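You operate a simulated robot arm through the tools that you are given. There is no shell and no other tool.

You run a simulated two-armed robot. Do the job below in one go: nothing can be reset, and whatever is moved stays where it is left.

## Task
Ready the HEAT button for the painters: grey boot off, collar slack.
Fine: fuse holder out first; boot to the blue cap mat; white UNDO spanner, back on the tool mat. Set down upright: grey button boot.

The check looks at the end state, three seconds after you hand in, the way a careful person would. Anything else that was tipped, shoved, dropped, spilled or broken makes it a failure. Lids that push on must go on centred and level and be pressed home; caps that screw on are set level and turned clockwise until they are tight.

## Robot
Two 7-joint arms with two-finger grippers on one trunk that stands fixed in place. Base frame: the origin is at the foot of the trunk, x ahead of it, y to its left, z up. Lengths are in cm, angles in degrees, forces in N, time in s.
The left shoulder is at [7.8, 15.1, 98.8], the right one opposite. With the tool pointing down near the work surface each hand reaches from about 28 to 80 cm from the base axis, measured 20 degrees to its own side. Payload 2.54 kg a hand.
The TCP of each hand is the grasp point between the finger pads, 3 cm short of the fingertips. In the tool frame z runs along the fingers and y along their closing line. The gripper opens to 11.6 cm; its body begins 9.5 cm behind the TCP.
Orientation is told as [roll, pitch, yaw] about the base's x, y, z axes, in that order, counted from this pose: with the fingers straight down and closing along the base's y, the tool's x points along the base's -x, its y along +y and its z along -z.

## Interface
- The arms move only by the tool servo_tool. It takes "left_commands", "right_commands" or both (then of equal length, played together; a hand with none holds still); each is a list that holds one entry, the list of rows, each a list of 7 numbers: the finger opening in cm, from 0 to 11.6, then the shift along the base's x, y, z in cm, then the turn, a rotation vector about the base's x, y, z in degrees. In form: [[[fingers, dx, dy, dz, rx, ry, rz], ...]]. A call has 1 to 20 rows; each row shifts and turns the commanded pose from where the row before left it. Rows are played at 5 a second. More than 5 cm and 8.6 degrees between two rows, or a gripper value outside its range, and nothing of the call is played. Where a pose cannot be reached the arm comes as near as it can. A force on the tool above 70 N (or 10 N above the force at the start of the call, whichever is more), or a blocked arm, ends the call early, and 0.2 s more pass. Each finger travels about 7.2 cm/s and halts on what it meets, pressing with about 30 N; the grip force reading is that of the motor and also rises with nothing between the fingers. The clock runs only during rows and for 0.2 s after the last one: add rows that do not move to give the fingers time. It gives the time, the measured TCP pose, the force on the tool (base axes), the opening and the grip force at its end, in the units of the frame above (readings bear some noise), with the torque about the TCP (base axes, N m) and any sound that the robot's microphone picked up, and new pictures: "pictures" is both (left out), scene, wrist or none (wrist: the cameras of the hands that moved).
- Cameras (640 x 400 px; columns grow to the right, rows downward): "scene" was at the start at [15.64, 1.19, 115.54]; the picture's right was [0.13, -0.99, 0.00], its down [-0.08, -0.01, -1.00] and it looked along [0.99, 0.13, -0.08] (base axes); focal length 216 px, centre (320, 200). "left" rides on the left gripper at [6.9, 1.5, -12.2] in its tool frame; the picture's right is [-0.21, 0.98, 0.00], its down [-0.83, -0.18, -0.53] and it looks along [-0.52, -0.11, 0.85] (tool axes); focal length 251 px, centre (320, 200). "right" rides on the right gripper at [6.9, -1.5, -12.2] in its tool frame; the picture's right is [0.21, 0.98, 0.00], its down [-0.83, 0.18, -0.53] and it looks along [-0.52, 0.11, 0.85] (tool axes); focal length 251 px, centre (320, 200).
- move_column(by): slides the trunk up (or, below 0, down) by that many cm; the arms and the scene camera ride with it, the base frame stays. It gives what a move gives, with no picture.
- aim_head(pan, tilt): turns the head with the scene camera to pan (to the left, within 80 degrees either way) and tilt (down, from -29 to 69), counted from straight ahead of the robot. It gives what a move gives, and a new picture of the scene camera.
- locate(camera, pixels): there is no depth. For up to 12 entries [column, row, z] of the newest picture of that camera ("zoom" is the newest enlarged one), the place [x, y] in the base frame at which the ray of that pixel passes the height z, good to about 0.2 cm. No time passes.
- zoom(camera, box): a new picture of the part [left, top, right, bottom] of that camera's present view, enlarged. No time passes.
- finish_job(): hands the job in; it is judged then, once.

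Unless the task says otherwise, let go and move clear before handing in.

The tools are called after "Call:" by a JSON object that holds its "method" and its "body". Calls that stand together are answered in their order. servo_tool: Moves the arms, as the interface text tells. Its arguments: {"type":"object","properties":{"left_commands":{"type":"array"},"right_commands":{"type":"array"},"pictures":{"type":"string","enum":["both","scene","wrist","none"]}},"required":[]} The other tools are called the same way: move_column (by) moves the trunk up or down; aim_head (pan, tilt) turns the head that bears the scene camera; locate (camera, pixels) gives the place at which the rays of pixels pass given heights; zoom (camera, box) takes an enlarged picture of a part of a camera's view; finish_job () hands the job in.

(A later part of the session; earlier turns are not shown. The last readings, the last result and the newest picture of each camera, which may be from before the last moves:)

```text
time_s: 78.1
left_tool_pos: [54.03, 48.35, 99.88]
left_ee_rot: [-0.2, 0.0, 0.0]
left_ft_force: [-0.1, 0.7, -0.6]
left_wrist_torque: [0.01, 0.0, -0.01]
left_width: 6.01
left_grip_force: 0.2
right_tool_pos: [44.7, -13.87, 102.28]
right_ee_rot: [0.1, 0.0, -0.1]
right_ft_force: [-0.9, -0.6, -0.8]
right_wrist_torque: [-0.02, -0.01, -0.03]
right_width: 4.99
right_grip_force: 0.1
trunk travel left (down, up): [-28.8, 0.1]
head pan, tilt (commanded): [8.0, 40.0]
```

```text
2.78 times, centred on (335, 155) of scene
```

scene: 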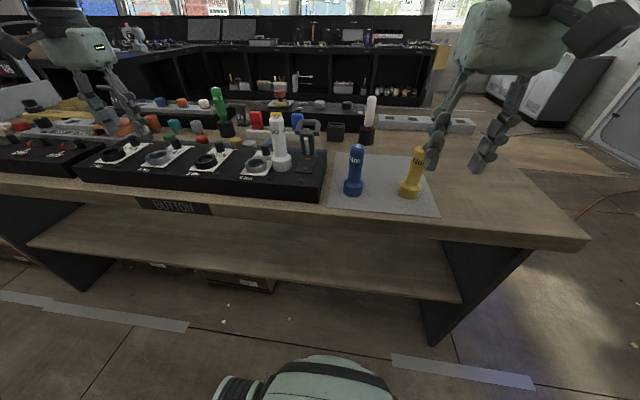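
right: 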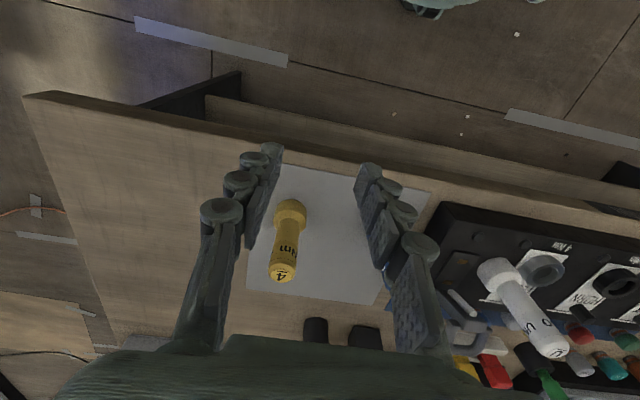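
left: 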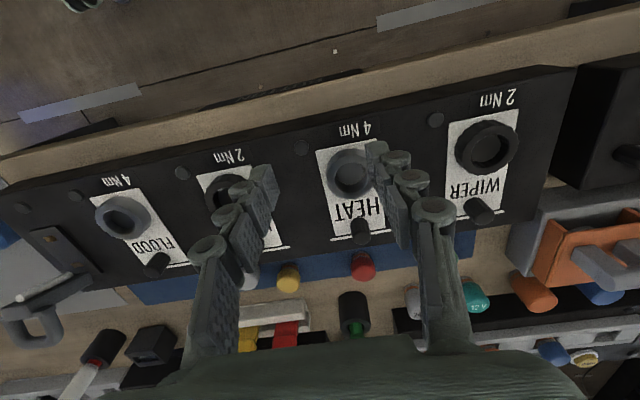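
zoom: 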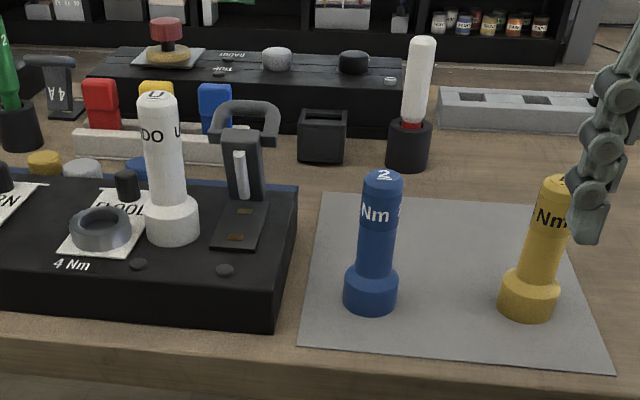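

Blue and yellow are undisturbed; the UNDO spanner stands at ≈(61.4,17.5). Now the left hand comes in front of it with an 8 cm opening.

Call:
{"method": "servo_tool", "body": {"left_commands": [[[8, -0.3, -3.86, 0, 0, 0, 0], [8, -0.3, -3.86, 0, 0, 0, 0], [8, -0.3, -3.86, 0, 0, 0, 0], [8, -0.3, -3.86, 0, 0, 0, 0], [8, -0.3, -3.86, -1, 0, 0, 0], [8, -0.3, -3.86, -1, 0, 0, 0], [8, 0, -3.86, -1, 0, 0, 0], [8, 0, -3.86, -1, 0, 0, 0], [8, 0, 0, 0, 0, 0, 0]]], "pictures": "both"}}

Call:
{"method": "zoom", "body": {"camera": "left", "box": [200, 100, 440, 300]}}

```text
time_s: 80.1
left_tool_pos: [51.95, 17.67, 95.8]
left_ee_rot: [0.0, 0.0, 0.0]
left_ft_force: [1.0, 0.2, 0.5]
left_wrist_torque: [-0.03, 0.02, 0.02]
left_width: 8.0
left_grip_force: 0.1
right_tool_pos: [44.74, -13.97, 102.42]
right_ee_rot: [0.1, 0.0, -0.2]
right_ft_force: [-0.7, 0.6, 0.1]
right_wrist_torque: [0.02, 0.01, -0.01]
right_width: 4.99
right_grip_force: 0.0
trunk travel left (down, up): [-28.8, 0.1]
head pan, tilt (commanded): [8.0, 40.0]
```

scene: 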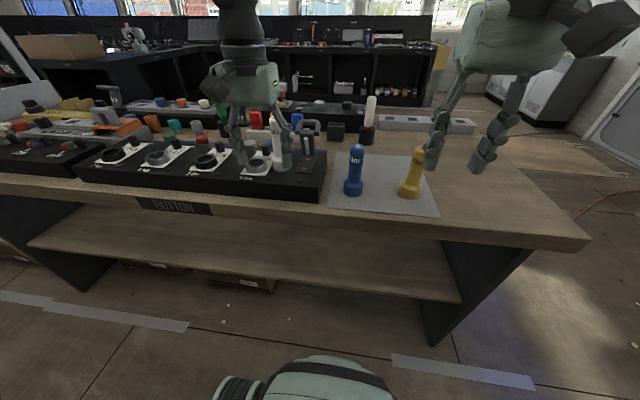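
left: 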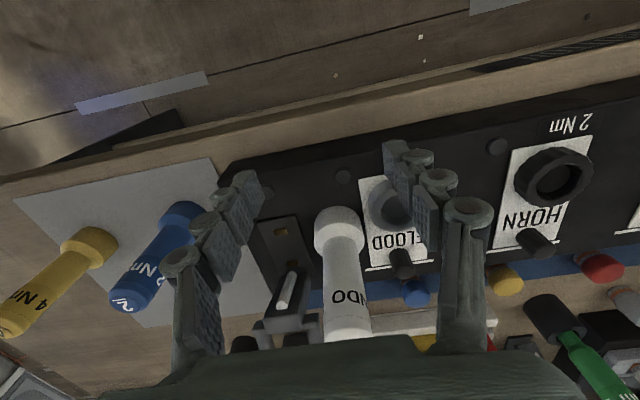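

```text
2.00 times, centred on (320, 200) of left
```

zoom: 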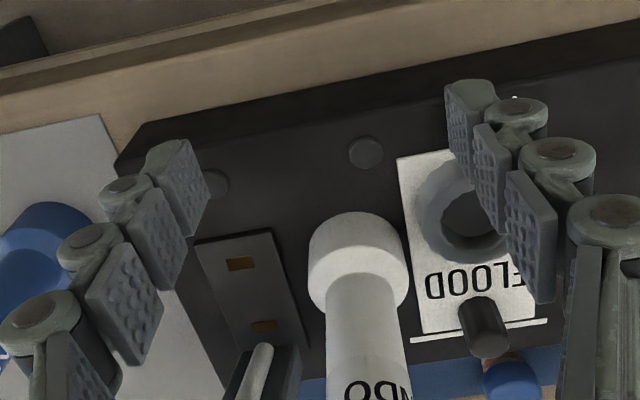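

Call:
{"method": "locate", "body": {"camera": "left", "pixels": [[338.5, 215, 87.3], [339, 230, 90.5], [342, 280, 94]]}}

```text
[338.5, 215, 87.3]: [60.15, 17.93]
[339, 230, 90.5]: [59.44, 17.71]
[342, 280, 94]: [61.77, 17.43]
```

Straddle the spanner by moving +x 9.4 cm at this height.

Call:
{"method": "servo_tool", "body": {"left_commands": [[[8, 2.5, 0, 0, 0, 0, 0], [8, 2.5, 0, 0, 0, 0, 0], [8, 2.4, -0.1, 0, 0, 0, 0], [8, 2.0, 0, 0, 0, 0, 0], [8, 0, 0, 0, 0, 0, 0]]], "pictures": "both"}}

Call:
{"method": "zoom", "body": {"camera": "left", "box": [200, 80, 440, 280]}}

Call:
{"method": "zoom", "body": {"camera": "scene", "box": [220, 80, 340, 200]}}

```text
time_s: 81.3
left_tool_pos: [61.45, 17.73, 95.98]
left_ee_rot: [0.0, -0.1, 0.0]
left_ft_force: [-0.1, 0.5, 0.3]
left_wrist_torque: [0.0, 0.0, 0.01]
left_width: 7.99
left_grip_force: 0.0
right_tool_pos: [44.74, -14.0, 102.36]
right_ee_rot: [0.2, -0.1, -0.1]
right_ft_force: [0.5, 0.2, 0.0]
right_wrist_torque: [0.04, 0.0, -0.04]
right_width: 4.98
right_grip_force: 0.1
trunk travel left (down, up): [-28.8, 0.1]
head pan, tilt (commanded): [8.0, 40.0]
```

scene: 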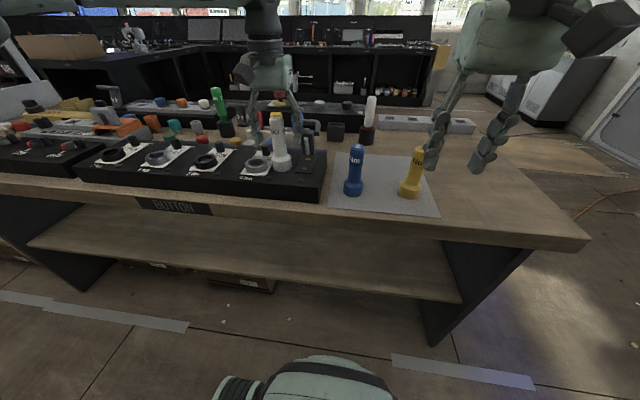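
left: 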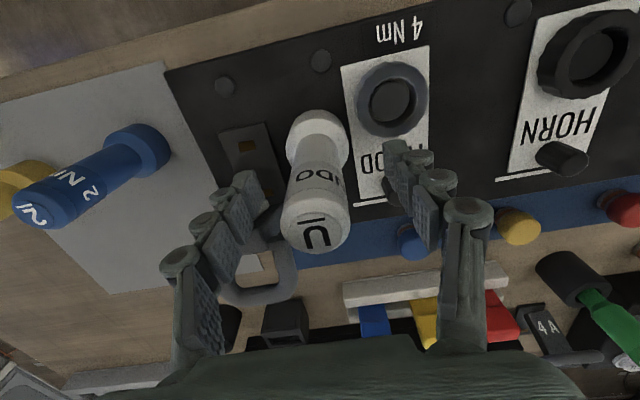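

```text
2.00 times, centred on (320, 180) of left
```

zoom: 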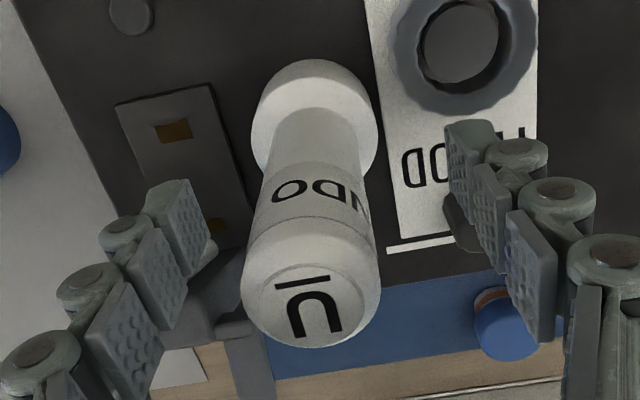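

```text
3.33 times, centred on (280, 140) of scene
```

zoom: 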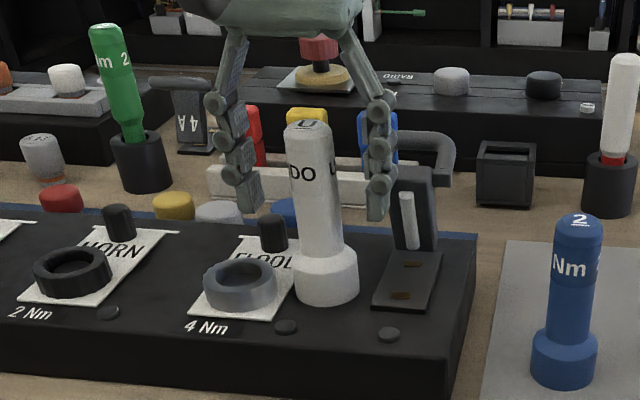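

Spanner is between the fingers, slightly toward −y. Shift −0.3 and close.

Call:
{"method": "servo_tool", "body": {"left_commands": [[[6, 0, -0.3, 0, 0, 0, 0], [4, 0, 0, 0, 0, 0, 0], [2, 0, 0, 0, 0, 0, 0], [2, 0, 0, 0, 0, 0, 0], [2, 0, 0, 0, 0, 0, 0]]], "pictures": "wrist"}}

```text
time_s: 82.5
left_tool_pos: [61.5, 17.35, 95.96]
left_ee_rot: [-0.1, 0.0, 0.0]
left_ft_force: [1.2, 1.1, 1.7]
left_wrist_torque: [0.01, -0.01, -0.01]
left_width: 3.13
left_grip_force: 29.9
right_tool_pos: [44.74, -13.99, 102.36]
right_ee_rot: [0.1, -0.2, -0.2]
right_ft_force: [0.1, -0.4, 0.6]
right_wrist_torque: [0.0, 0.0, -0.03]
right_width: 5.0
right_grip_force: 0.0
trunk travel left (down, up): [-28.8, 0.1]
head pan, tilt (commanded): [8.0, 40.0]
```

left: 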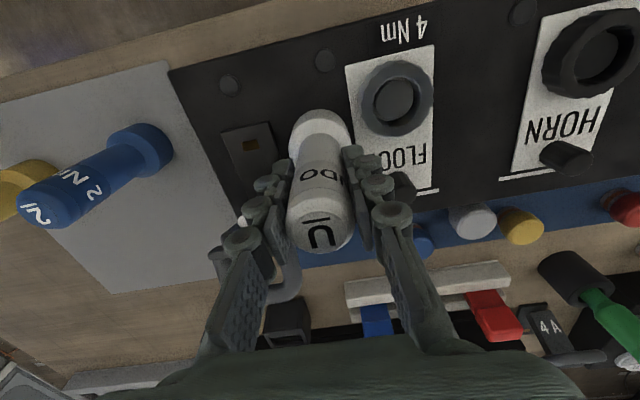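

Gripped (3.13 cm, 30 N). Lift, retreat in −x, travel left in front of the collars to HEAT.

Call:
{"method": "servo_tool", "body": {"left_commands": [[[2, 0, 0, 1, 0, 0, 0], [2, 0, 0, 2, 0, 0, 0], [2, 0, 0, 2, 0, 0, 0], [2, -2.5, 0, 0, 0, 0, 0], [2, -2.5, 1, 0, 0, 0, 0], [2, -1.5, 4, 0, 0, 0, 0], [2, 0, 4, 0, 0, 0, 0], [2, 0, 4, 0, 0, 0, 0], [2, 0, 4, 0, 0, 0, 0], [2, 0, 4, 0, 0, 0, 0], [2, 0, 4, 0, 0, 0, 0], [2, 0, 4, 0, 0, 0, 0], [2, 0, 3.8, 0, 0, 0, 0], [2, 0, 0, 0, 0, 0, 0]]], "pictures": "both"}}

```text
time_s: 85.5
left_tool_pos: [54.61, 50.27, 100.68]
left_ee_rot: [0.0, 0.0, 0.0]
left_ft_force: [0.1, 0.7, -2.7]
left_wrist_torque: [0.03, 0.0, 0.0]
left_width: 3.09
left_grip_force: 29.8
left hand out of reach, approached as far as the arm can: row 3
right_tool_pos: [44.79, -13.87, 102.44]
right_ee_rot: [0.1, -0.1, -0.1]
right_ft_force: [0.6, 1.2, 0.0]
right_wrist_torque: [0.02, 0.02, -0.01]
right_width: 4.99
right_grip_force: 0.0
trunk travel left (down, up): [-28.8, 0.1]
head pan, tilt (commanded): [8.0, 40.0]
```

scene: 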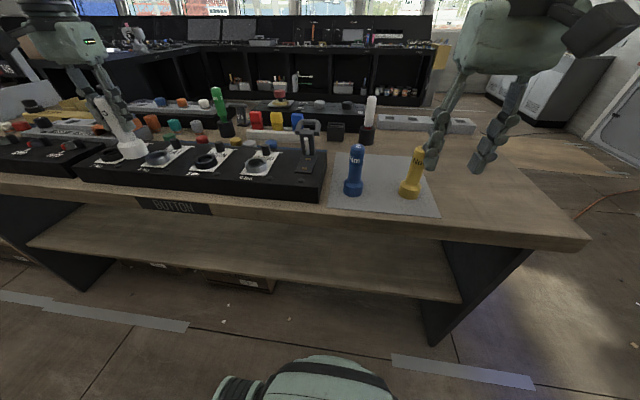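
left: 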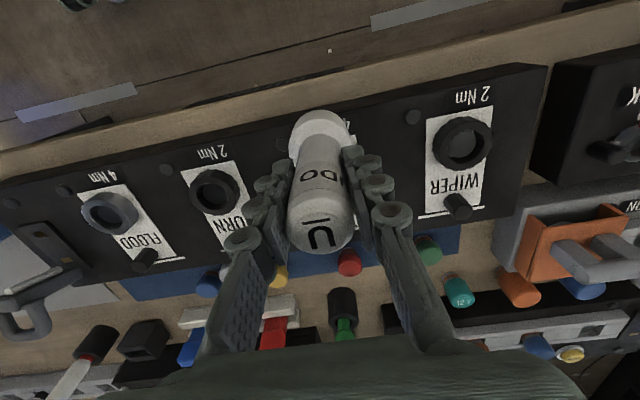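

At (54.6,50.3). I need HEAT's collar centre accurately; zoom from the scene camera.

Call:
{"method": "zoom", "body": {"camera": "scene", "box": [100, 110, 220, 190]}}

```text
5.00 times, centred on (160, 150) of scene
```

zoom: 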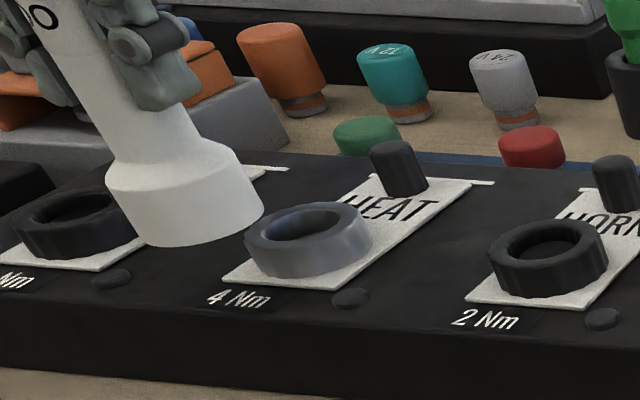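

Call:
{"method": "locate", "body": {"camera": "zoom", "pixels": [[305, 228, 89.7], [305, 228, 89.3], [547, 245, 89.7], [245, 240, 89.5], [371, 226, 89.5], [488, 247, 89.5], [607, 247, 89.5]]}}

```text
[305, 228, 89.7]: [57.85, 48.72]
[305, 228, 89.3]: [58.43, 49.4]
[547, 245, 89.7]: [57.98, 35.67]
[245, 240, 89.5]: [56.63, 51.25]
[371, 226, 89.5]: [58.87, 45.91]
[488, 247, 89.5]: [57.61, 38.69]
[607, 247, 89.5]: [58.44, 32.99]
```

Scene suggests the collar top is nearer z≈88.7 (then centre ≈(59.2,50.4)). For a precise fix I'll shift the hand to y≈43.5 so that the left camera sees the HEAT collar unobstructed.

Call:
{"method": "servo_tool", "body": {"left_commands": [[[2, 0.8, -3.4, 0, 0, 0, 0], [2, 0.8, -3.4, 0, 0, 0, 0], [2, 0, 0, 0, 0, 0, 0]]], "pictures": "wrist"}}

Call:
{"method": "zoom", "body": {"camera": "left", "box": [340, 80, 460, 200]}}

```text
time_s: 86.3
left_tool_pos: [56.23, 43.5, 100.47]
left_ee_rot: [0.0, 0.0, 0.0]
left_ft_force: [0.3, 0.5, -2.2]
left_wrist_torque: [-0.01, -0.05, 0.0]
left_width: 3.09
left_grip_force: 30.3
right_tool_pos: [44.75, -14.07, 102.26]
right_ee_rot: [0.1, -0.1, -0.3]
right_ft_force: [-0.3, -0.3, -0.3]
right_wrist_torque: [-0.01, 0.03, 0.02]
right_width: 5.0
right_grip_force: 0.2
trunk travel left (down, up): [-28.8, 0.1]
head pan, tilt (commanded): [8.0, 40.0]
```

left: 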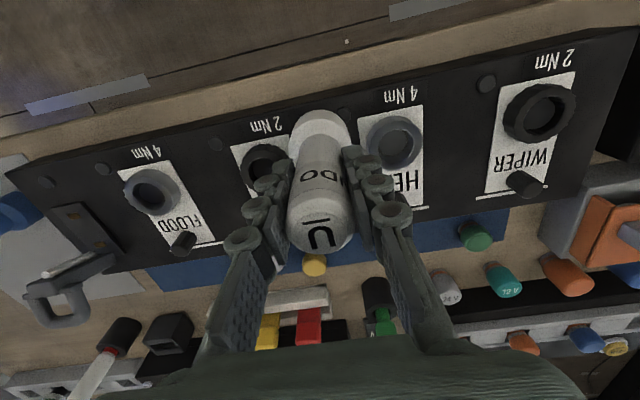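

```text
3.33 times, centred on (400, 140) of left
```

zoom: 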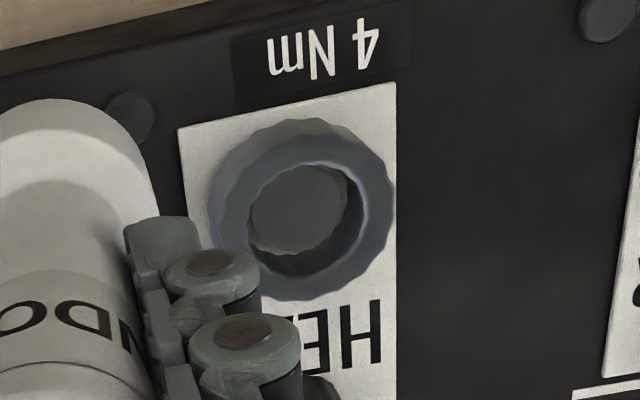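

Call:
{"method": "locate", "body": {"camera": "zoom", "pixels": [[304, 213, 88.7], [304, 213, 89.2], [212, 225, 88.7], [392, 205, 88.7], [300, 122, 88], [290, 300, 89]]}}

Call:
{"method": "zoom", "body": {"camera": "scene", "box": [130, 130, 190, 180]}}

```text
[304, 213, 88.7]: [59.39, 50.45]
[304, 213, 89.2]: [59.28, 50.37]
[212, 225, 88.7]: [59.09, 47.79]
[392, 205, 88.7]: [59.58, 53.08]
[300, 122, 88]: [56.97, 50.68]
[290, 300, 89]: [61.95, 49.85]
```

```text
8.00 times, centred on (160, 155) of scene
```

zoom: 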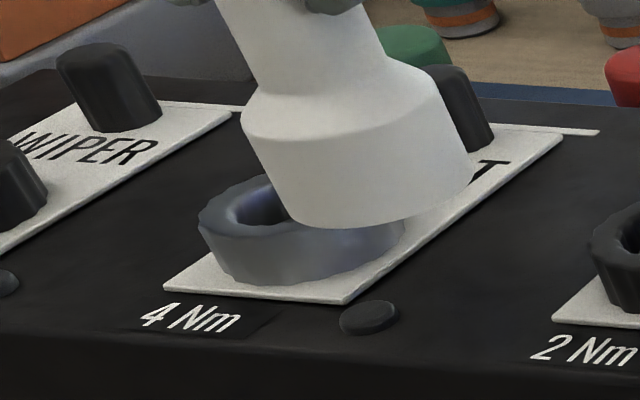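

HEAT collar centre is (59.35,50.42). Now measure where the spanner axis sits relative to the TCP.

Call:
{"method": "zoom", "body": {"camera": "left", "box": [260, 90, 380, 270]}}

```text
2.22 times, centred on (320, 180) of left
```

zoom: 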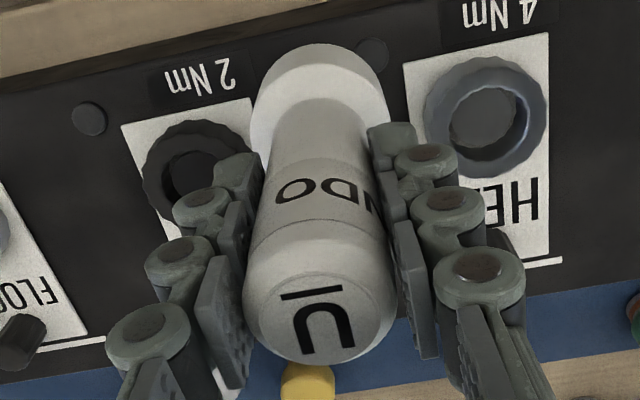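

Call:
{"method": "locate", "body": {"camera": "zoom", "pixels": [[318, 310, 104.0], [318, 310, 103.6], [322, 43, 91.7], [250, 110, 93], [389, 100, 93]]}}

```text
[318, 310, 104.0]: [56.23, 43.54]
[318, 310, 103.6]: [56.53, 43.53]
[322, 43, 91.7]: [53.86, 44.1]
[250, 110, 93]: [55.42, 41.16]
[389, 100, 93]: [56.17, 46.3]
```

The spanner axis is within ~0.15 cm of the TCP. Moving over HEAT: TCP (59.2,50.35), bottom still ~2 cm above the collar.

Call:
{"method": "servo_tool", "body": {"left_commands": [[[2, 1, 2.3, 0, 0, 0, 0], [2, 1, 2.3, 0, 0, 0, 0], [2, 0.97, 2.25, -0.3, 0, 0, 0], [2, 0, 0, 0, 0, 0, 0]]], "pictures": "both"}}

Call:
{"method": "zoom", "body": {"camera": "scene", "box": [110, 100, 210, 180]}}

Call:
{"method": "zoom", "body": {"camera": "left", "box": [260, 80, 380, 200]}}

```text
time_s: 87.3
left_tool_pos: [59.4, 50.61, 100.3]
left_ee_rot: [0.1, 0.0, 0.0]
left_ft_force: [-0.7, 0.1, -2.2]
left_wrist_torque: [0.02, 0.0, -0.02]
left_width: 3.07
left_grip_force: 30.2
right_tool_pos: [44.84, -14.0, 102.42]
right_ee_rot: [0.1, -0.1, 0.0]
right_ft_force: [-0.2, -0.7, -0.2]
right_wrist_torque: [0.0, -0.01, 0.02]
right_width: 5.0
right_grip_force: 0.1
trunk travel left (down, up): [-28.8, 0.1]
head pan, tilt (commanded): [8.0, 40.0]
```

scene: 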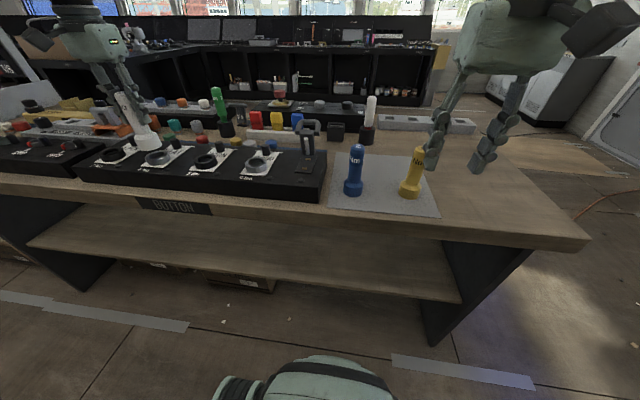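
left: 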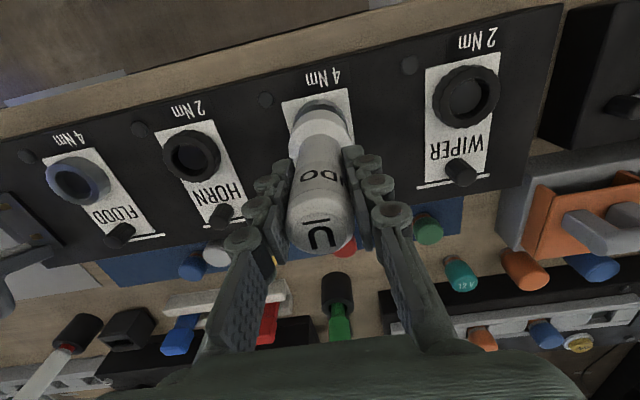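

```text
5.00 times, centred on (160, 140) of scene
```

zoom: 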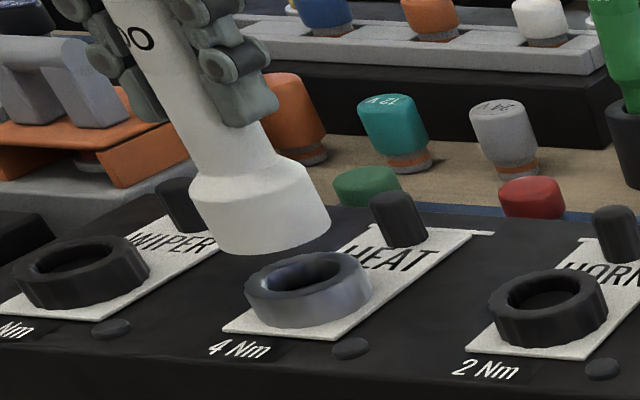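

```text
3.33 times, centred on (320, 140) of left
```

zoom: 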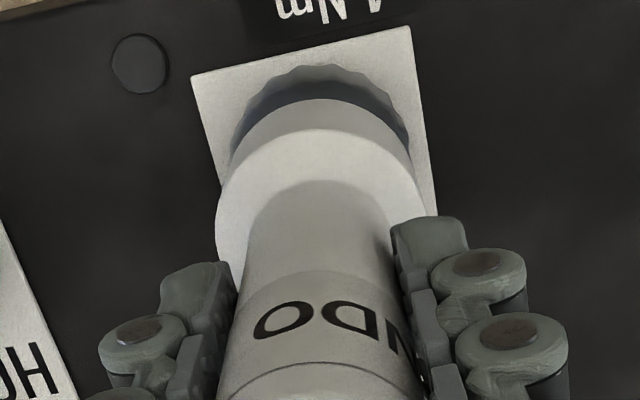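

Aligned approx. Lower in small steps watching the force.

Call:
{"method": "servo_tool", "body": {"left_commands": [[[2, 0, 0, -0.7, 0, 0, 0], [2, 0, 0, -0.7, 0, 0, 0], [2, 0, 0, 0, 0, 0, 0]]], "pictures": "both"}}

Call:
{"method": "zoom", "body": {"camera": "scene", "box": [110, 110, 210, 180]}}

Call:
{"method": "zoom", "body": {"camera": "left", "box": [260, 80, 380, 200]}}

```text
time_s: 88.1
left_tool_pos: [59.26, 50.38, 98.94]
left_ee_rot: [0.0, -0.1, 0.0]
left_ft_force: [0.5, -0.3, -2.3]
left_wrist_torque: [0.01, 0.03, 0.0]
left_width: 3.08
left_grip_force: 29.5
right_tool_pos: [44.68, -13.9, 102.37]
right_ee_rot: [0.0, -0.1, -0.2]
right_ft_force: [0.5, 0.4, -0.8]
right_wrist_torque: [0.01, 0.02, 0.04]
right_width: 5.0
right_grip_force: 0.0
trunk travel left (down, up): [-28.8, 0.1]
head pan, tilt (commanded): [8.0, 40.0]
```

scene: 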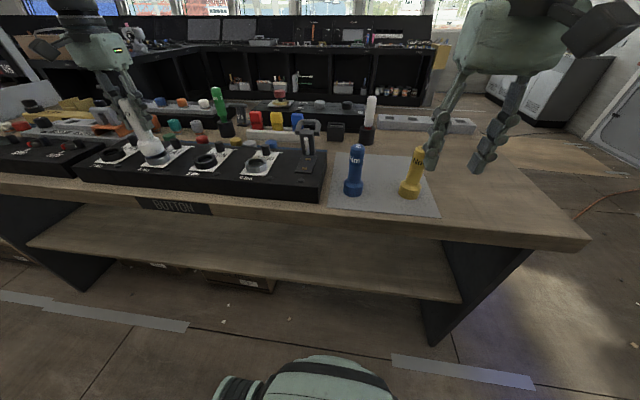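
left: 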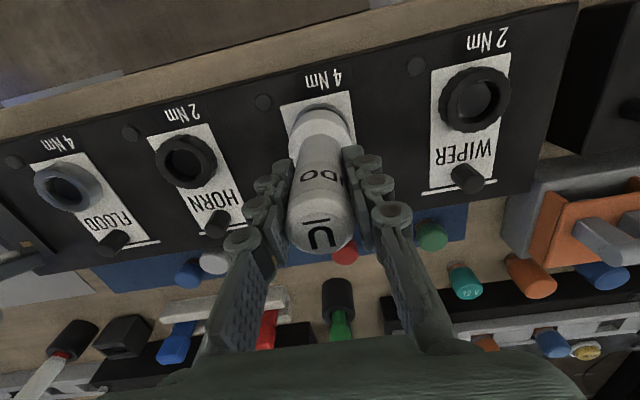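

```text
5.71 times, centred on (160, 145) of scene
```

zoom: 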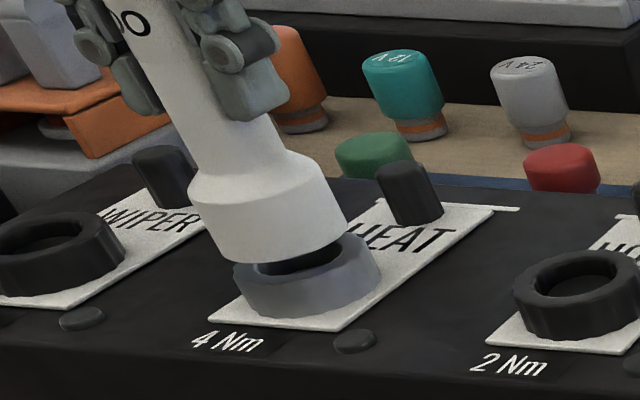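

```text
3.33 times, centred on (320, 140) of left
```

zoom: 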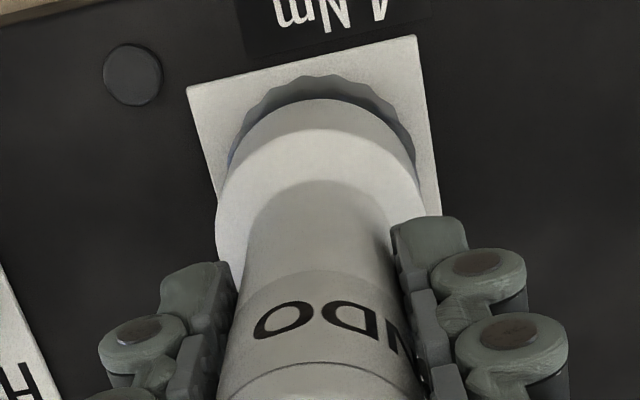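

Alignment looks good from both views. Continue lowering; contact expected near TCP z≈97.4 if it only rests on the rim.

Call:
{"method": "servo_tool", "body": {"left_commands": [[[2, 0, 0, -0.5, 0, 0, 0], [2, 0, 0, -0.5, 0, 0, 0], [2, 0, 0, -0.3, 0, 0, 0], [2, 0, 0, 0, 0, 0, 0]]], "pictures": "none"}}

```text
time_s: 89.1
left_tool_pos: [59.35, 50.34, 98.09]
left_ee_rot: [-0.1, -0.2, 0.1]
left_ft_force: [0.7, -4.6, 12.8]
left_wrist_torque: [-0.3, 0.2, 0.12]
left_width: 3.11
left_grip_force: 29.7
right_tool_pos: [44.78, -14.16, 102.32]
right_ee_rot: [0.2, -0.2, -0.2]
right_ft_force: [-0.9, 0.4, 0.5]
right_wrist_torque: [-0.01, -0.04, -0.01]
right_width: 4.98
right_grip_force: 0.1
trunk travel left (down, up): [-28.8, 0.1]
head pan, tilt (commanded): [8.0, 40.0]
```

Contact at TCP z≈98.1 (bottom ≈89.3, on the collar rim), with a −4.6 N side force suggesting I'm slightly too far +y. Nudge −y 0.15, lighten, and look.

Call:
{"method": "servo_tool", "body": {"left_commands": [[[2, 0, -0.1, 0.1, 0, 0, 0], [2, 0, -0.1, 0, 0, 0, 0], [2, 0, 0, 0, 0, 0, 0]]], "pictures": "both"}}

Call:
{"method": "zoom", "body": {"camera": "scene", "box": [120, 120, 200, 180]}}

Call:
{"method": "zoom", "body": {"camera": "left", "box": [260, 80, 380, 200]}}

```text
time_s: 89.9
left_tool_pos: [59.24, 50.15, 97.94]
left_ee_rot: [0.1, -0.2, 0.0]
left_ft_force: [-0.3, -1.5, 11.4]
left_wrist_torque: [-0.04, 0.16, 0.11]
left_width: 3.11
left_grip_force: 30.7
right_tool_pos: [44.73, -14.0, 102.38]
right_ee_rot: [0.2, -0.2, -0.1]
right_ft_force: [-0.8, 0.8, -0.5]
right_wrist_torque: [0.02, -0.03, 0.01]
right_width: 4.99
right_grip_force: 0.0
trunk travel left (down, up): [-28.8, 0.1]
head pan, tilt (commanded): [8.0, 40.0]
```

scene: 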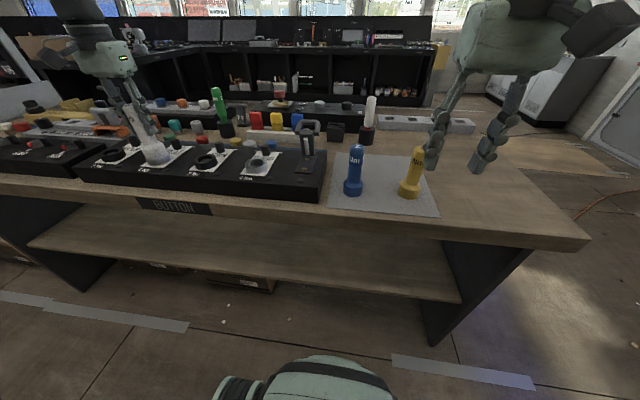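
left: 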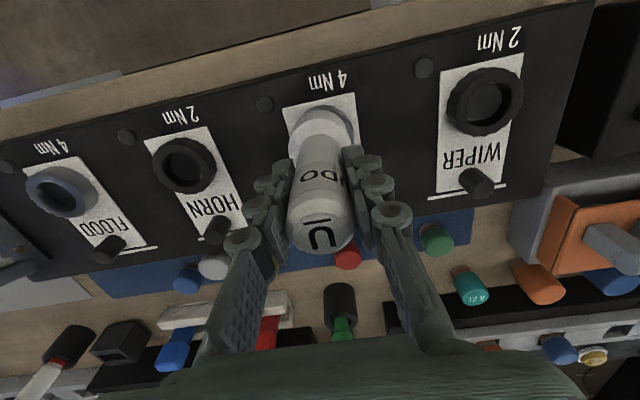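

```text
6.67 times, centred on (160, 150) of scene
```

zoom: 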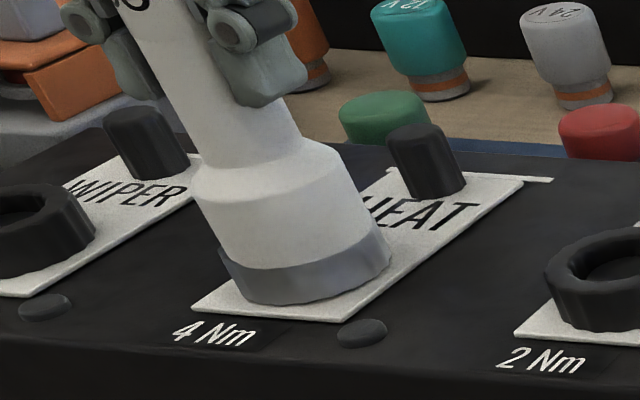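

```text
3.33 times, centred on (320, 140) of left
```

zoom: 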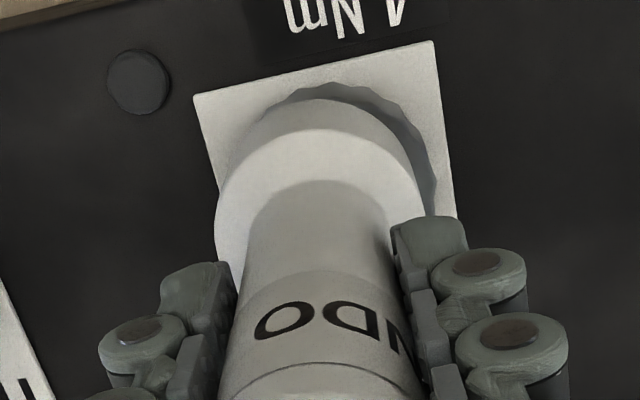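

The spanner now looks ~0.3 too far −y; re-centre +0.2 and rotate slowly counter-clockwise with light downward pressure to let the flutes find each other.

Call:
{"method": "servo_tool", "body": {"left_commands": [[[2, 0, 0.2, 0, 0, 0, 0], [2, 0, 0, 0, 0, 0, 3], [2, 0, 0, -0.05, 0, 0, 3], [2, 0, 0, 0, 0, 0, 3], [2, 0, 0, -0.05, 0, 0, 3], [2, 0, 0, 0, 0, 0, 3], [2, 0, 0, 0, 0, 0, 0]]], "pictures": "both"}}

Call:
{"method": "zoom", "body": {"camera": "scene", "box": [120, 120, 200, 180]}}

Call:
{"method": "zoom", "body": {"camera": "left", "box": [260, 80, 380, 200]}}

```text
time_s: 91.5
left_tool_pos: [59.13, 50.34, 97.93]
left_ee_rot: [0.1, -0.2, 15.1]
left_ft_force: [-1.5, -4.0, 15.6]
left_wrist_torque: [-0.14, 0.23, 0.17]
left_width: 3.11
left_grip_force: 30.4
right_tool_pos: [44.7, -14.11, 102.3]
right_ee_rot: [0.3, -0.2, -0.2]
right_ft_force: [-0.9, 0.0, -0.3]
right_wrist_torque: [0.0, 0.01, 0.01]
right_width: 5.03
right_grip_force: 0.1
trunk travel left (down, up): [-28.8, 0.1]
head pan, tilt (commanded): [8.0, 40.0]
```

scene: 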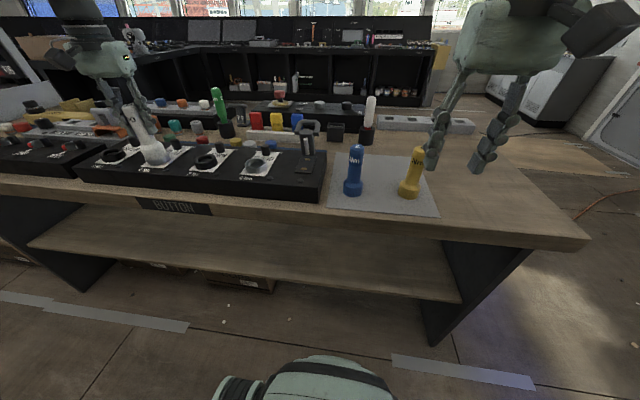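
left: 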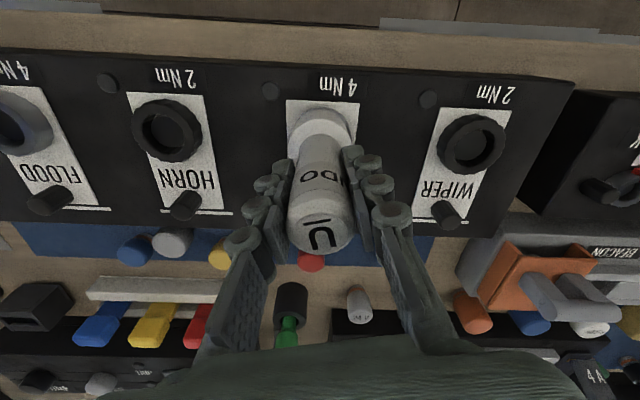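

```text
6.67 times, centred on (160, 150) of scene
```

zoom: 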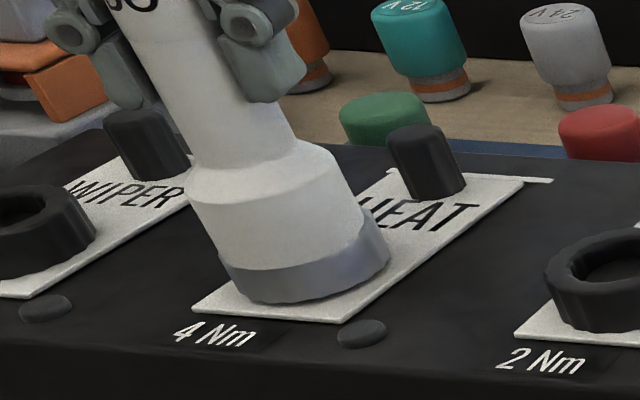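

```text
3.33 times, centred on (320, 140) of left
```

zoom: 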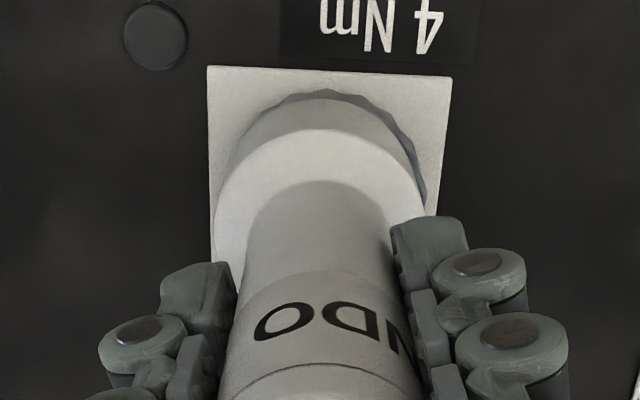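

From the geometry, the spanner still needs about (+0.1,+0.15). Lift slightly, shift, press lightly again and rotate to find engagement.

Call:
{"method": "servo_tool", "body": {"left_commands": [[[2, 0, 0, 0.5, 0, 0, 0], [2, 0.1, 0.14, 0, 0, 0, 0], [2, 0, 0, -0.4, 0, 0, 0], [2, 0, 0, -0.1, 0, 0, 0], [2, 0, 0, 0, 0, 0, 0]]], "pictures": "none"}}

```text
time_s: 92.7
left_tool_pos: [59.41, 50.37, 97.97]
left_ee_rot: [0.0, -0.1, 15.0]
left_ft_force: [-1.4, -3.1, 11.2]
left_wrist_torque: [-0.2, 0.31, 0.07]
left_width: 3.11
left_grip_force: 30.2
right_tool_pos: [44.75, -13.99, 102.43]
right_ee_rot: [0.2, -0.1, -0.2]
right_ft_force: [-0.5, -0.5, 0.1]
right_wrist_torque: [0.01, -0.03, -0.01]
right_width: 4.99
right_grip_force: 0.0
trunk travel left (down, up): [-28.8, 0.1]
head pan, tilt (commanded): [8.0, 40.0]
```

The torque pattern puts the contact at the front/+y rim, meaning I should move slightly −x and +y. Lift a touch, shift (−0.3,+0.12), press again.

Call:
{"method": "servo_tool", "body": {"left_commands": [[[2, 0, 0, 0.4, 0, 0, 0], [2, -0.3, 0.12, 0, 0, 0, 0], [2, 0, 0, -0.4, 0, 0, 0], [2, 0, 0, 0, 0, 0, 0]]], "pictures": "none"}}

```text
time_s: 93.7
left_tool_pos: [59.03, 50.54, 97.97]
left_ee_rot: [0.0, -0.1, 15.1]
left_ft_force: [-1.1, -2.7, 11.5]
left_wrist_torque: [-0.17, 0.28, 0.07]
left_width: 3.1
left_grip_force: 30.1
right_tool_pos: [44.6, -13.97, 102.33]
right_ee_rot: [0.2, -0.1, -0.3]
right_ft_force: [0.0, 0.3, 0.3]
right_wrist_torque: [0.01, 0.0, 0.01]
right_width: 5.01
right_grip_force: 0.1
trunk travel left (down, up): [-28.8, 0.1]
head pan, tilt (commanded): [8.0, 40.0]
```

Contact unchanged, so centring isn't the only issue; try rotating further under light pressure to let the flutes drop in.

Call:
{"method": "servo_tool", "body": {"left_commands": [[[2, 0, 0, -0.05, 0, 0, 3], [2, 0, 0, 0, 0, 0, 3], [2, 0, 0, 0, 0, 0, 3], [2, 0, 0, 0, 0, 0, 3], [2, 0, 0, 0, 0, 0, 3], [2, 0, 0, 0, 0, 0, 3], [2, 0, 0, 0, 0, 0, 3], [2, 0, 0, 0, 0, 0, 0]]], "pictures": "both"}}

Call:
{"method": "zoom", "body": {"camera": "left", "box": [260, 80, 380, 200]}}

Call:
{"method": "zoom", "body": {"camera": "scene", "box": [120, 120, 200, 180]}}

```text
time_s: 95.5
left_tool_pos: [58.97, 50.64, 98.02]
left_ee_rot: [0.0, -0.4, 36.1]
left_ft_force: [0.6, 2.4, 20.7]
left_wrist_torque: [0.12, -0.04, -0.16]
left_width: 3.09
left_grip_force: 30.4
right_tool_pos: [44.68, -14.06, 102.44]
right_ee_rot: [0.2, -0.1, -0.2]
right_ft_force: [0.2, -0.5, -0.9]
right_wrist_torque: [-0.01, 0.0, 0.01]
right_width: 5.02
right_grip_force: 0.0
trunk travel left (down, up): [-28.8, 0.1]
head pan, tilt (commanded): [8.0, 40.0]
```

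scene: 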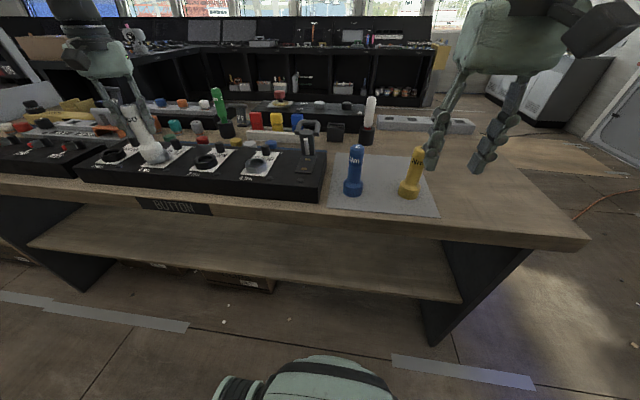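
left: 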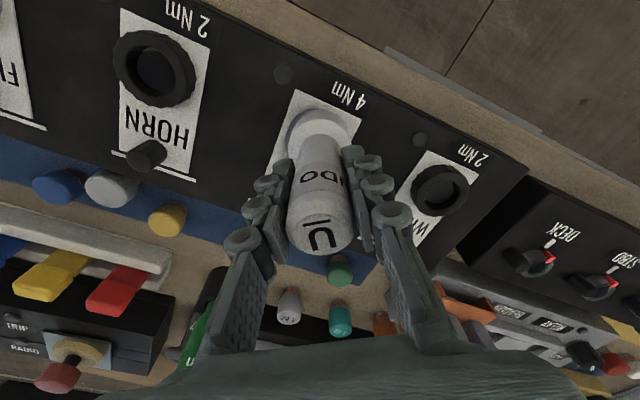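

```text
3.33 times, centred on (320, 140) of left
```

zoom: 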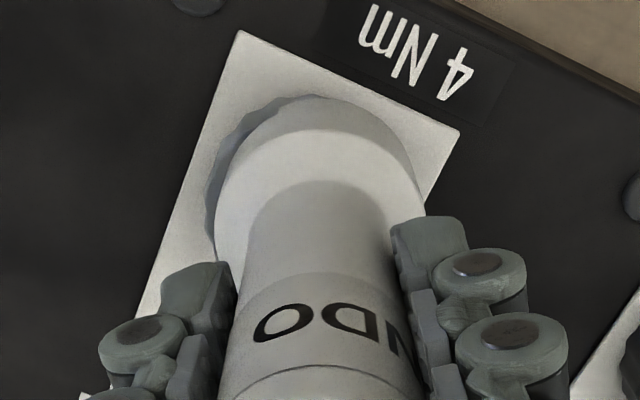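

```text
6.67 times, centred on (160, 150) of scene
```

zoom: 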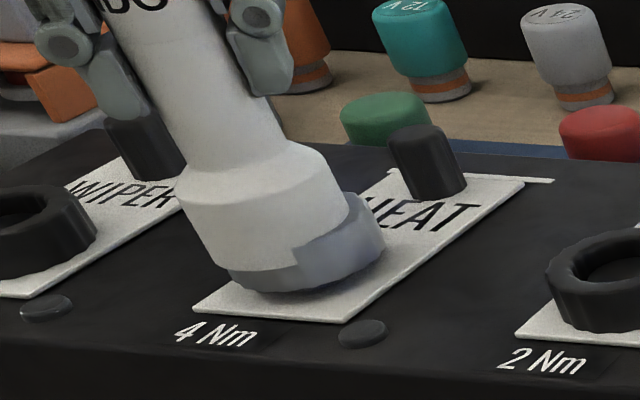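

The scene zoom shows a step in the spanner's bottom rim at about (297,255) of the zoom: the rim seems notched. Zooming further.

Call:
{"method": "zoom", "body": {"camera": "scene", "box": [140, 140, 176, 166]}}

```text
15.38 times, centred on (158, 153) of scene
```

zoom: 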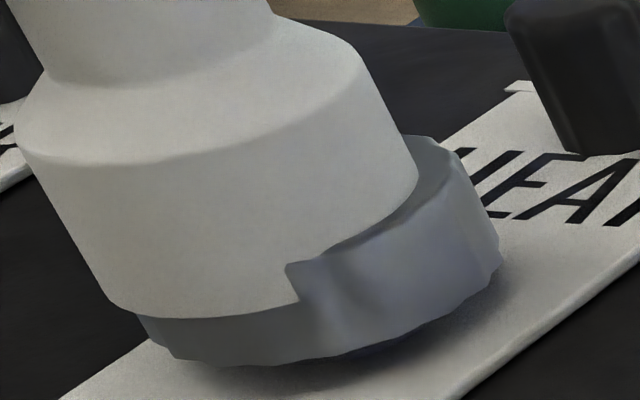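

The vertical step is where the spanner's skirt crosses the collar: the skirt is already ~0.8 cm down over the rim but off-centre (~0.35 cm too far −x). Lift slightly, recentre (+0.33,−0.14), and press with small rotations.

Call:
{"method": "servo_tool", "body": {"left_commands": [[[2, 0, 0, 0.9, 0, 0, 0], [2, 0.33, -0.14, 0, 0, 0, 0], [2, 0, 0, -0.6, 0, 0, 0], [2, 0, 0, -0.4, 0, 0, 0], [2, 0, 0, 0, 0, 0, 0]]], "pictures": "both"}}

Call:
{"method": "zoom", "body": {"camera": "left", "box": [260, 80, 380, 200]}}

Call:
{"method": "zoom", "body": {"camera": "scene", "box": [140, 140, 176, 166]}}

```text
time_s: 96.7
left_tool_pos: [59.58, 50.47, 97.9]
left_ee_rot: [-0.1, -0.3, 36.2]
left_ft_force: [-1.3, 3.9, 15.0]
left_wrist_torque: [0.1, 0.24, -0.04]
left_width: 3.08
left_grip_force: 29.9
right_tool_pos: [44.65, -14.1, 102.27]
right_ee_rot: [0.3, -0.3, -0.2]
right_ft_force: [0.3, 0.6, 0.4]
right_wrist_torque: [0.04, 0.0, 0.01]
right_width: 5.01
right_grip_force: 0.0
trunk travel left (down, up): [-28.8, 0.1]
head pan, tilt (commanded): [8.0, 40.0]
```

scene: 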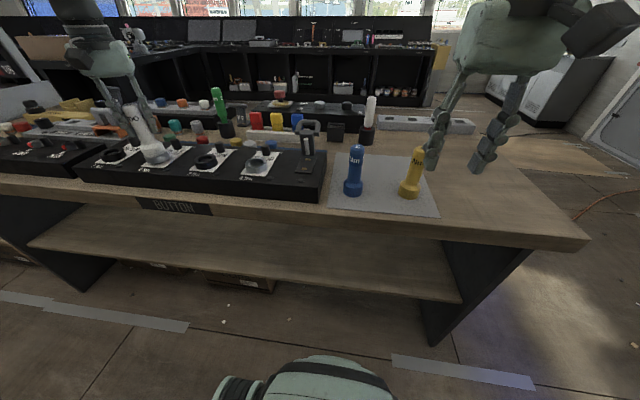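
left: 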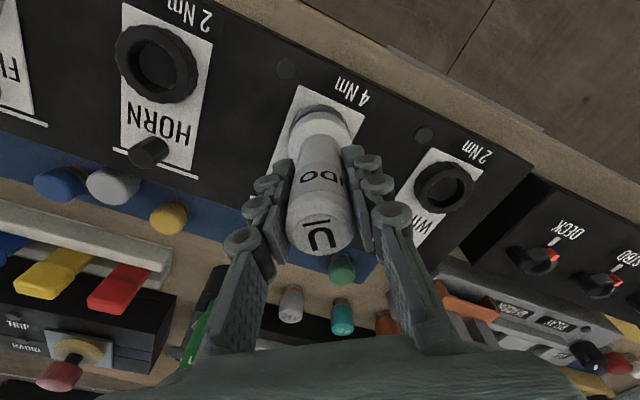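

```text
3.33 times, centred on (320, 140) of left
```

zoom: 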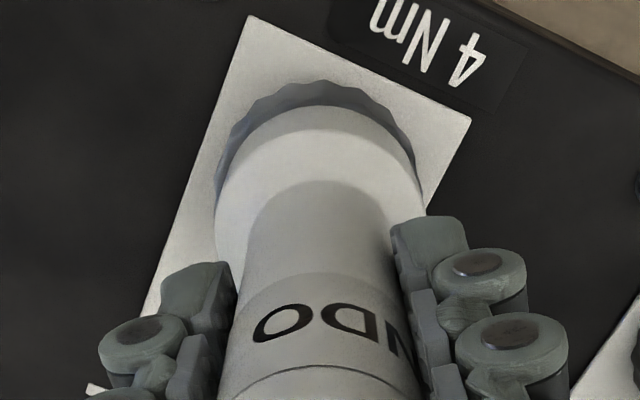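

```text
15.38 times, centred on (158, 153) of scene
```

zoom: 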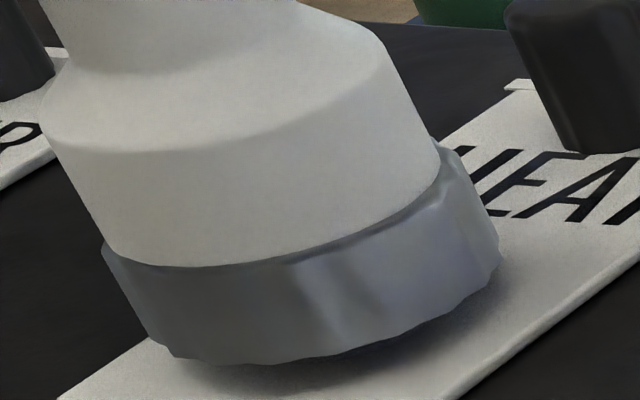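

Now it is well centred (collar rim evenly visible in both views), resting at the same height. Test: rotate counter-clockwise with steady light pressure and read the torque.

Call:
{"method": "servo_tool", "body": {"left_commands": [[[2, 0, 0, 0, 0, 0, 3], [2, 0, 0, 0, 0, 0, 3], [2, 0, 0, 0, 0, 0, 3], [2, 0, 0, 0, 0, 0, 3]]], "pictures": "wrist"}}

Call:
{"method": "zoom", "body": {"camera": "left", "box": [260, 80, 380, 200]}}

```text
time_s: 97.7
left_tool_pos: [59.31, 50.28, 97.72]
left_ee_rot: [-0.1, -0.3, 48.1]
left_ft_force: [1.0, -0.7, 16.6]
left_wrist_torque: [-0.01, -0.1, -0.16]
left_width: 3.09
left_grip_force: 30.0
right_tool_pos: [44.68, -14.09, 102.46]
right_ee_rot: [0.2, -0.3, -0.1]
right_ft_force: [-0.5, -0.2, 0.3]
right_wrist_torque: [-0.02, -0.01, 0.02]
right_width: 5.01
right_grip_force: 0.0
trunk travel left (down, up): [-28.8, 0.1]
head pan, tilt (commanded): [8.0, 40.0]
```

left: 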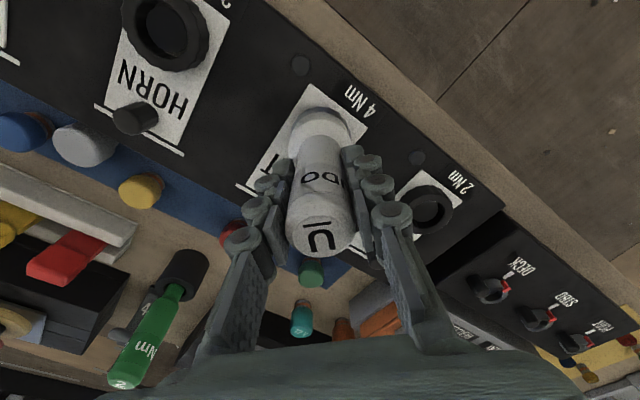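

```text
3.33 times, centred on (320, 140) of left
```

zoom: 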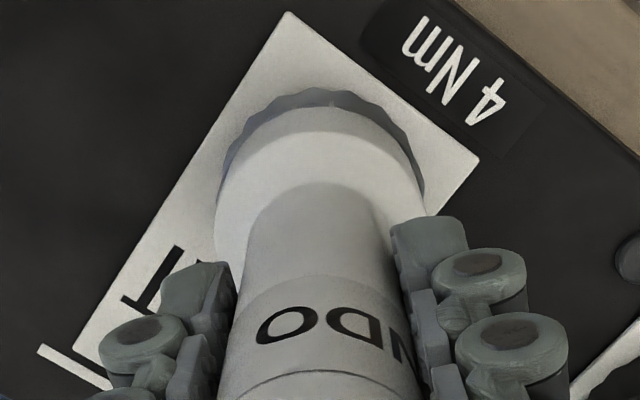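

It sank 0.2 cm with side forces near zero and the text turned slightly in the grip, so it may be starting to engage. Press a bit more and see whether it drops.

Call:
{"method": "servo_tool", "body": {"left_commands": [[[2, 0, 0, -0.15, 0, 0, 0], [2, 0, 0, -0.15, 0, 0, 2], [2, 0, 0, 0, 0, 0, -4], [2, 0, 0, 0, 0, 0, 2], [2, 0, 0, 0, 0, 0, 0]]], "pictures": "both"}}

Call:
{"method": "zoom", "body": {"camera": "left", "box": [260, 80, 380, 200]}}

Call:
{"method": "zoom", "body": {"camera": "scene", "box": [140, 140, 176, 166]}}

```text
time_s: 98.9
left_tool_pos: [59.36, 50.26, 97.64]
left_ee_rot: [-0.1, -0.2, 48.0]
left_ft_force: [4.3, -4.5, 21.4]
left_wrist_torque: [-0.02, -0.29, -0.01]
left_width: 3.09
left_grip_force: 30.1
right_tool_pos: [44.56, -14.03, 102.35]
right_ee_rot: [0.3, -0.2, -0.2]
right_ft_force: [-0.5, -0.5, 0.5]
right_wrist_torque: [0.02, -0.03, 0.03]
right_width: 5.02
right_grip_force: 0.0
trunk travel left (down, up): [-28.8, 0.1]
head pan, tilt (commanded): [8.0, 40.0]
```

scene: 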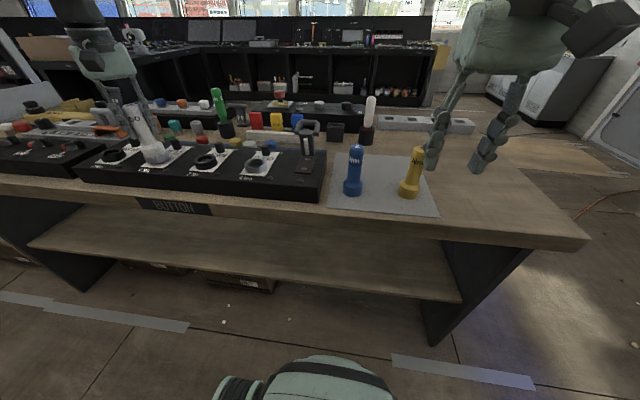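
left: 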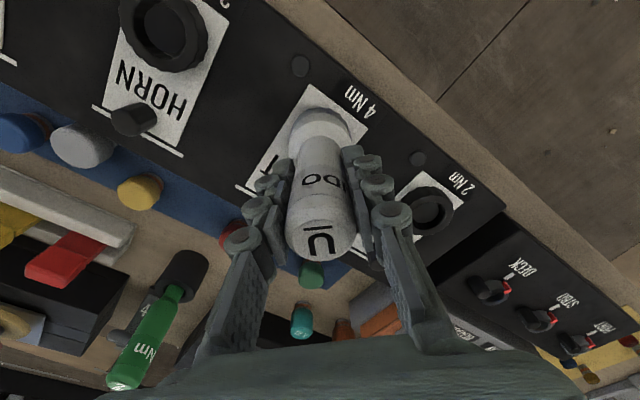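

```text
3.33 times, centred on (320, 140) of left
```

zoom: 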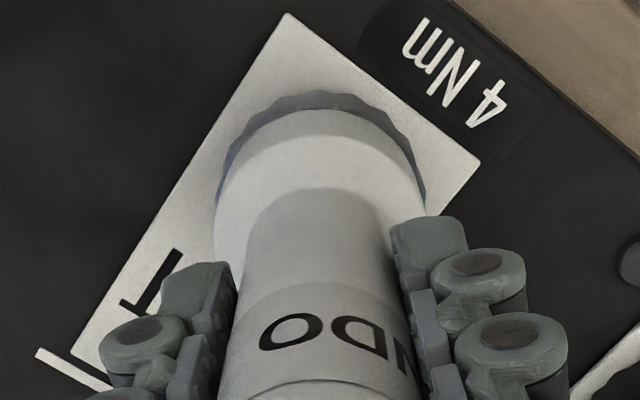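

```text
15.38 times, centred on (158, 153) of scene
```

zoom: 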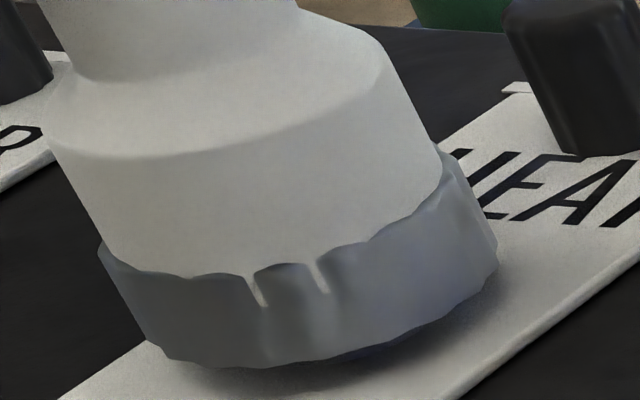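

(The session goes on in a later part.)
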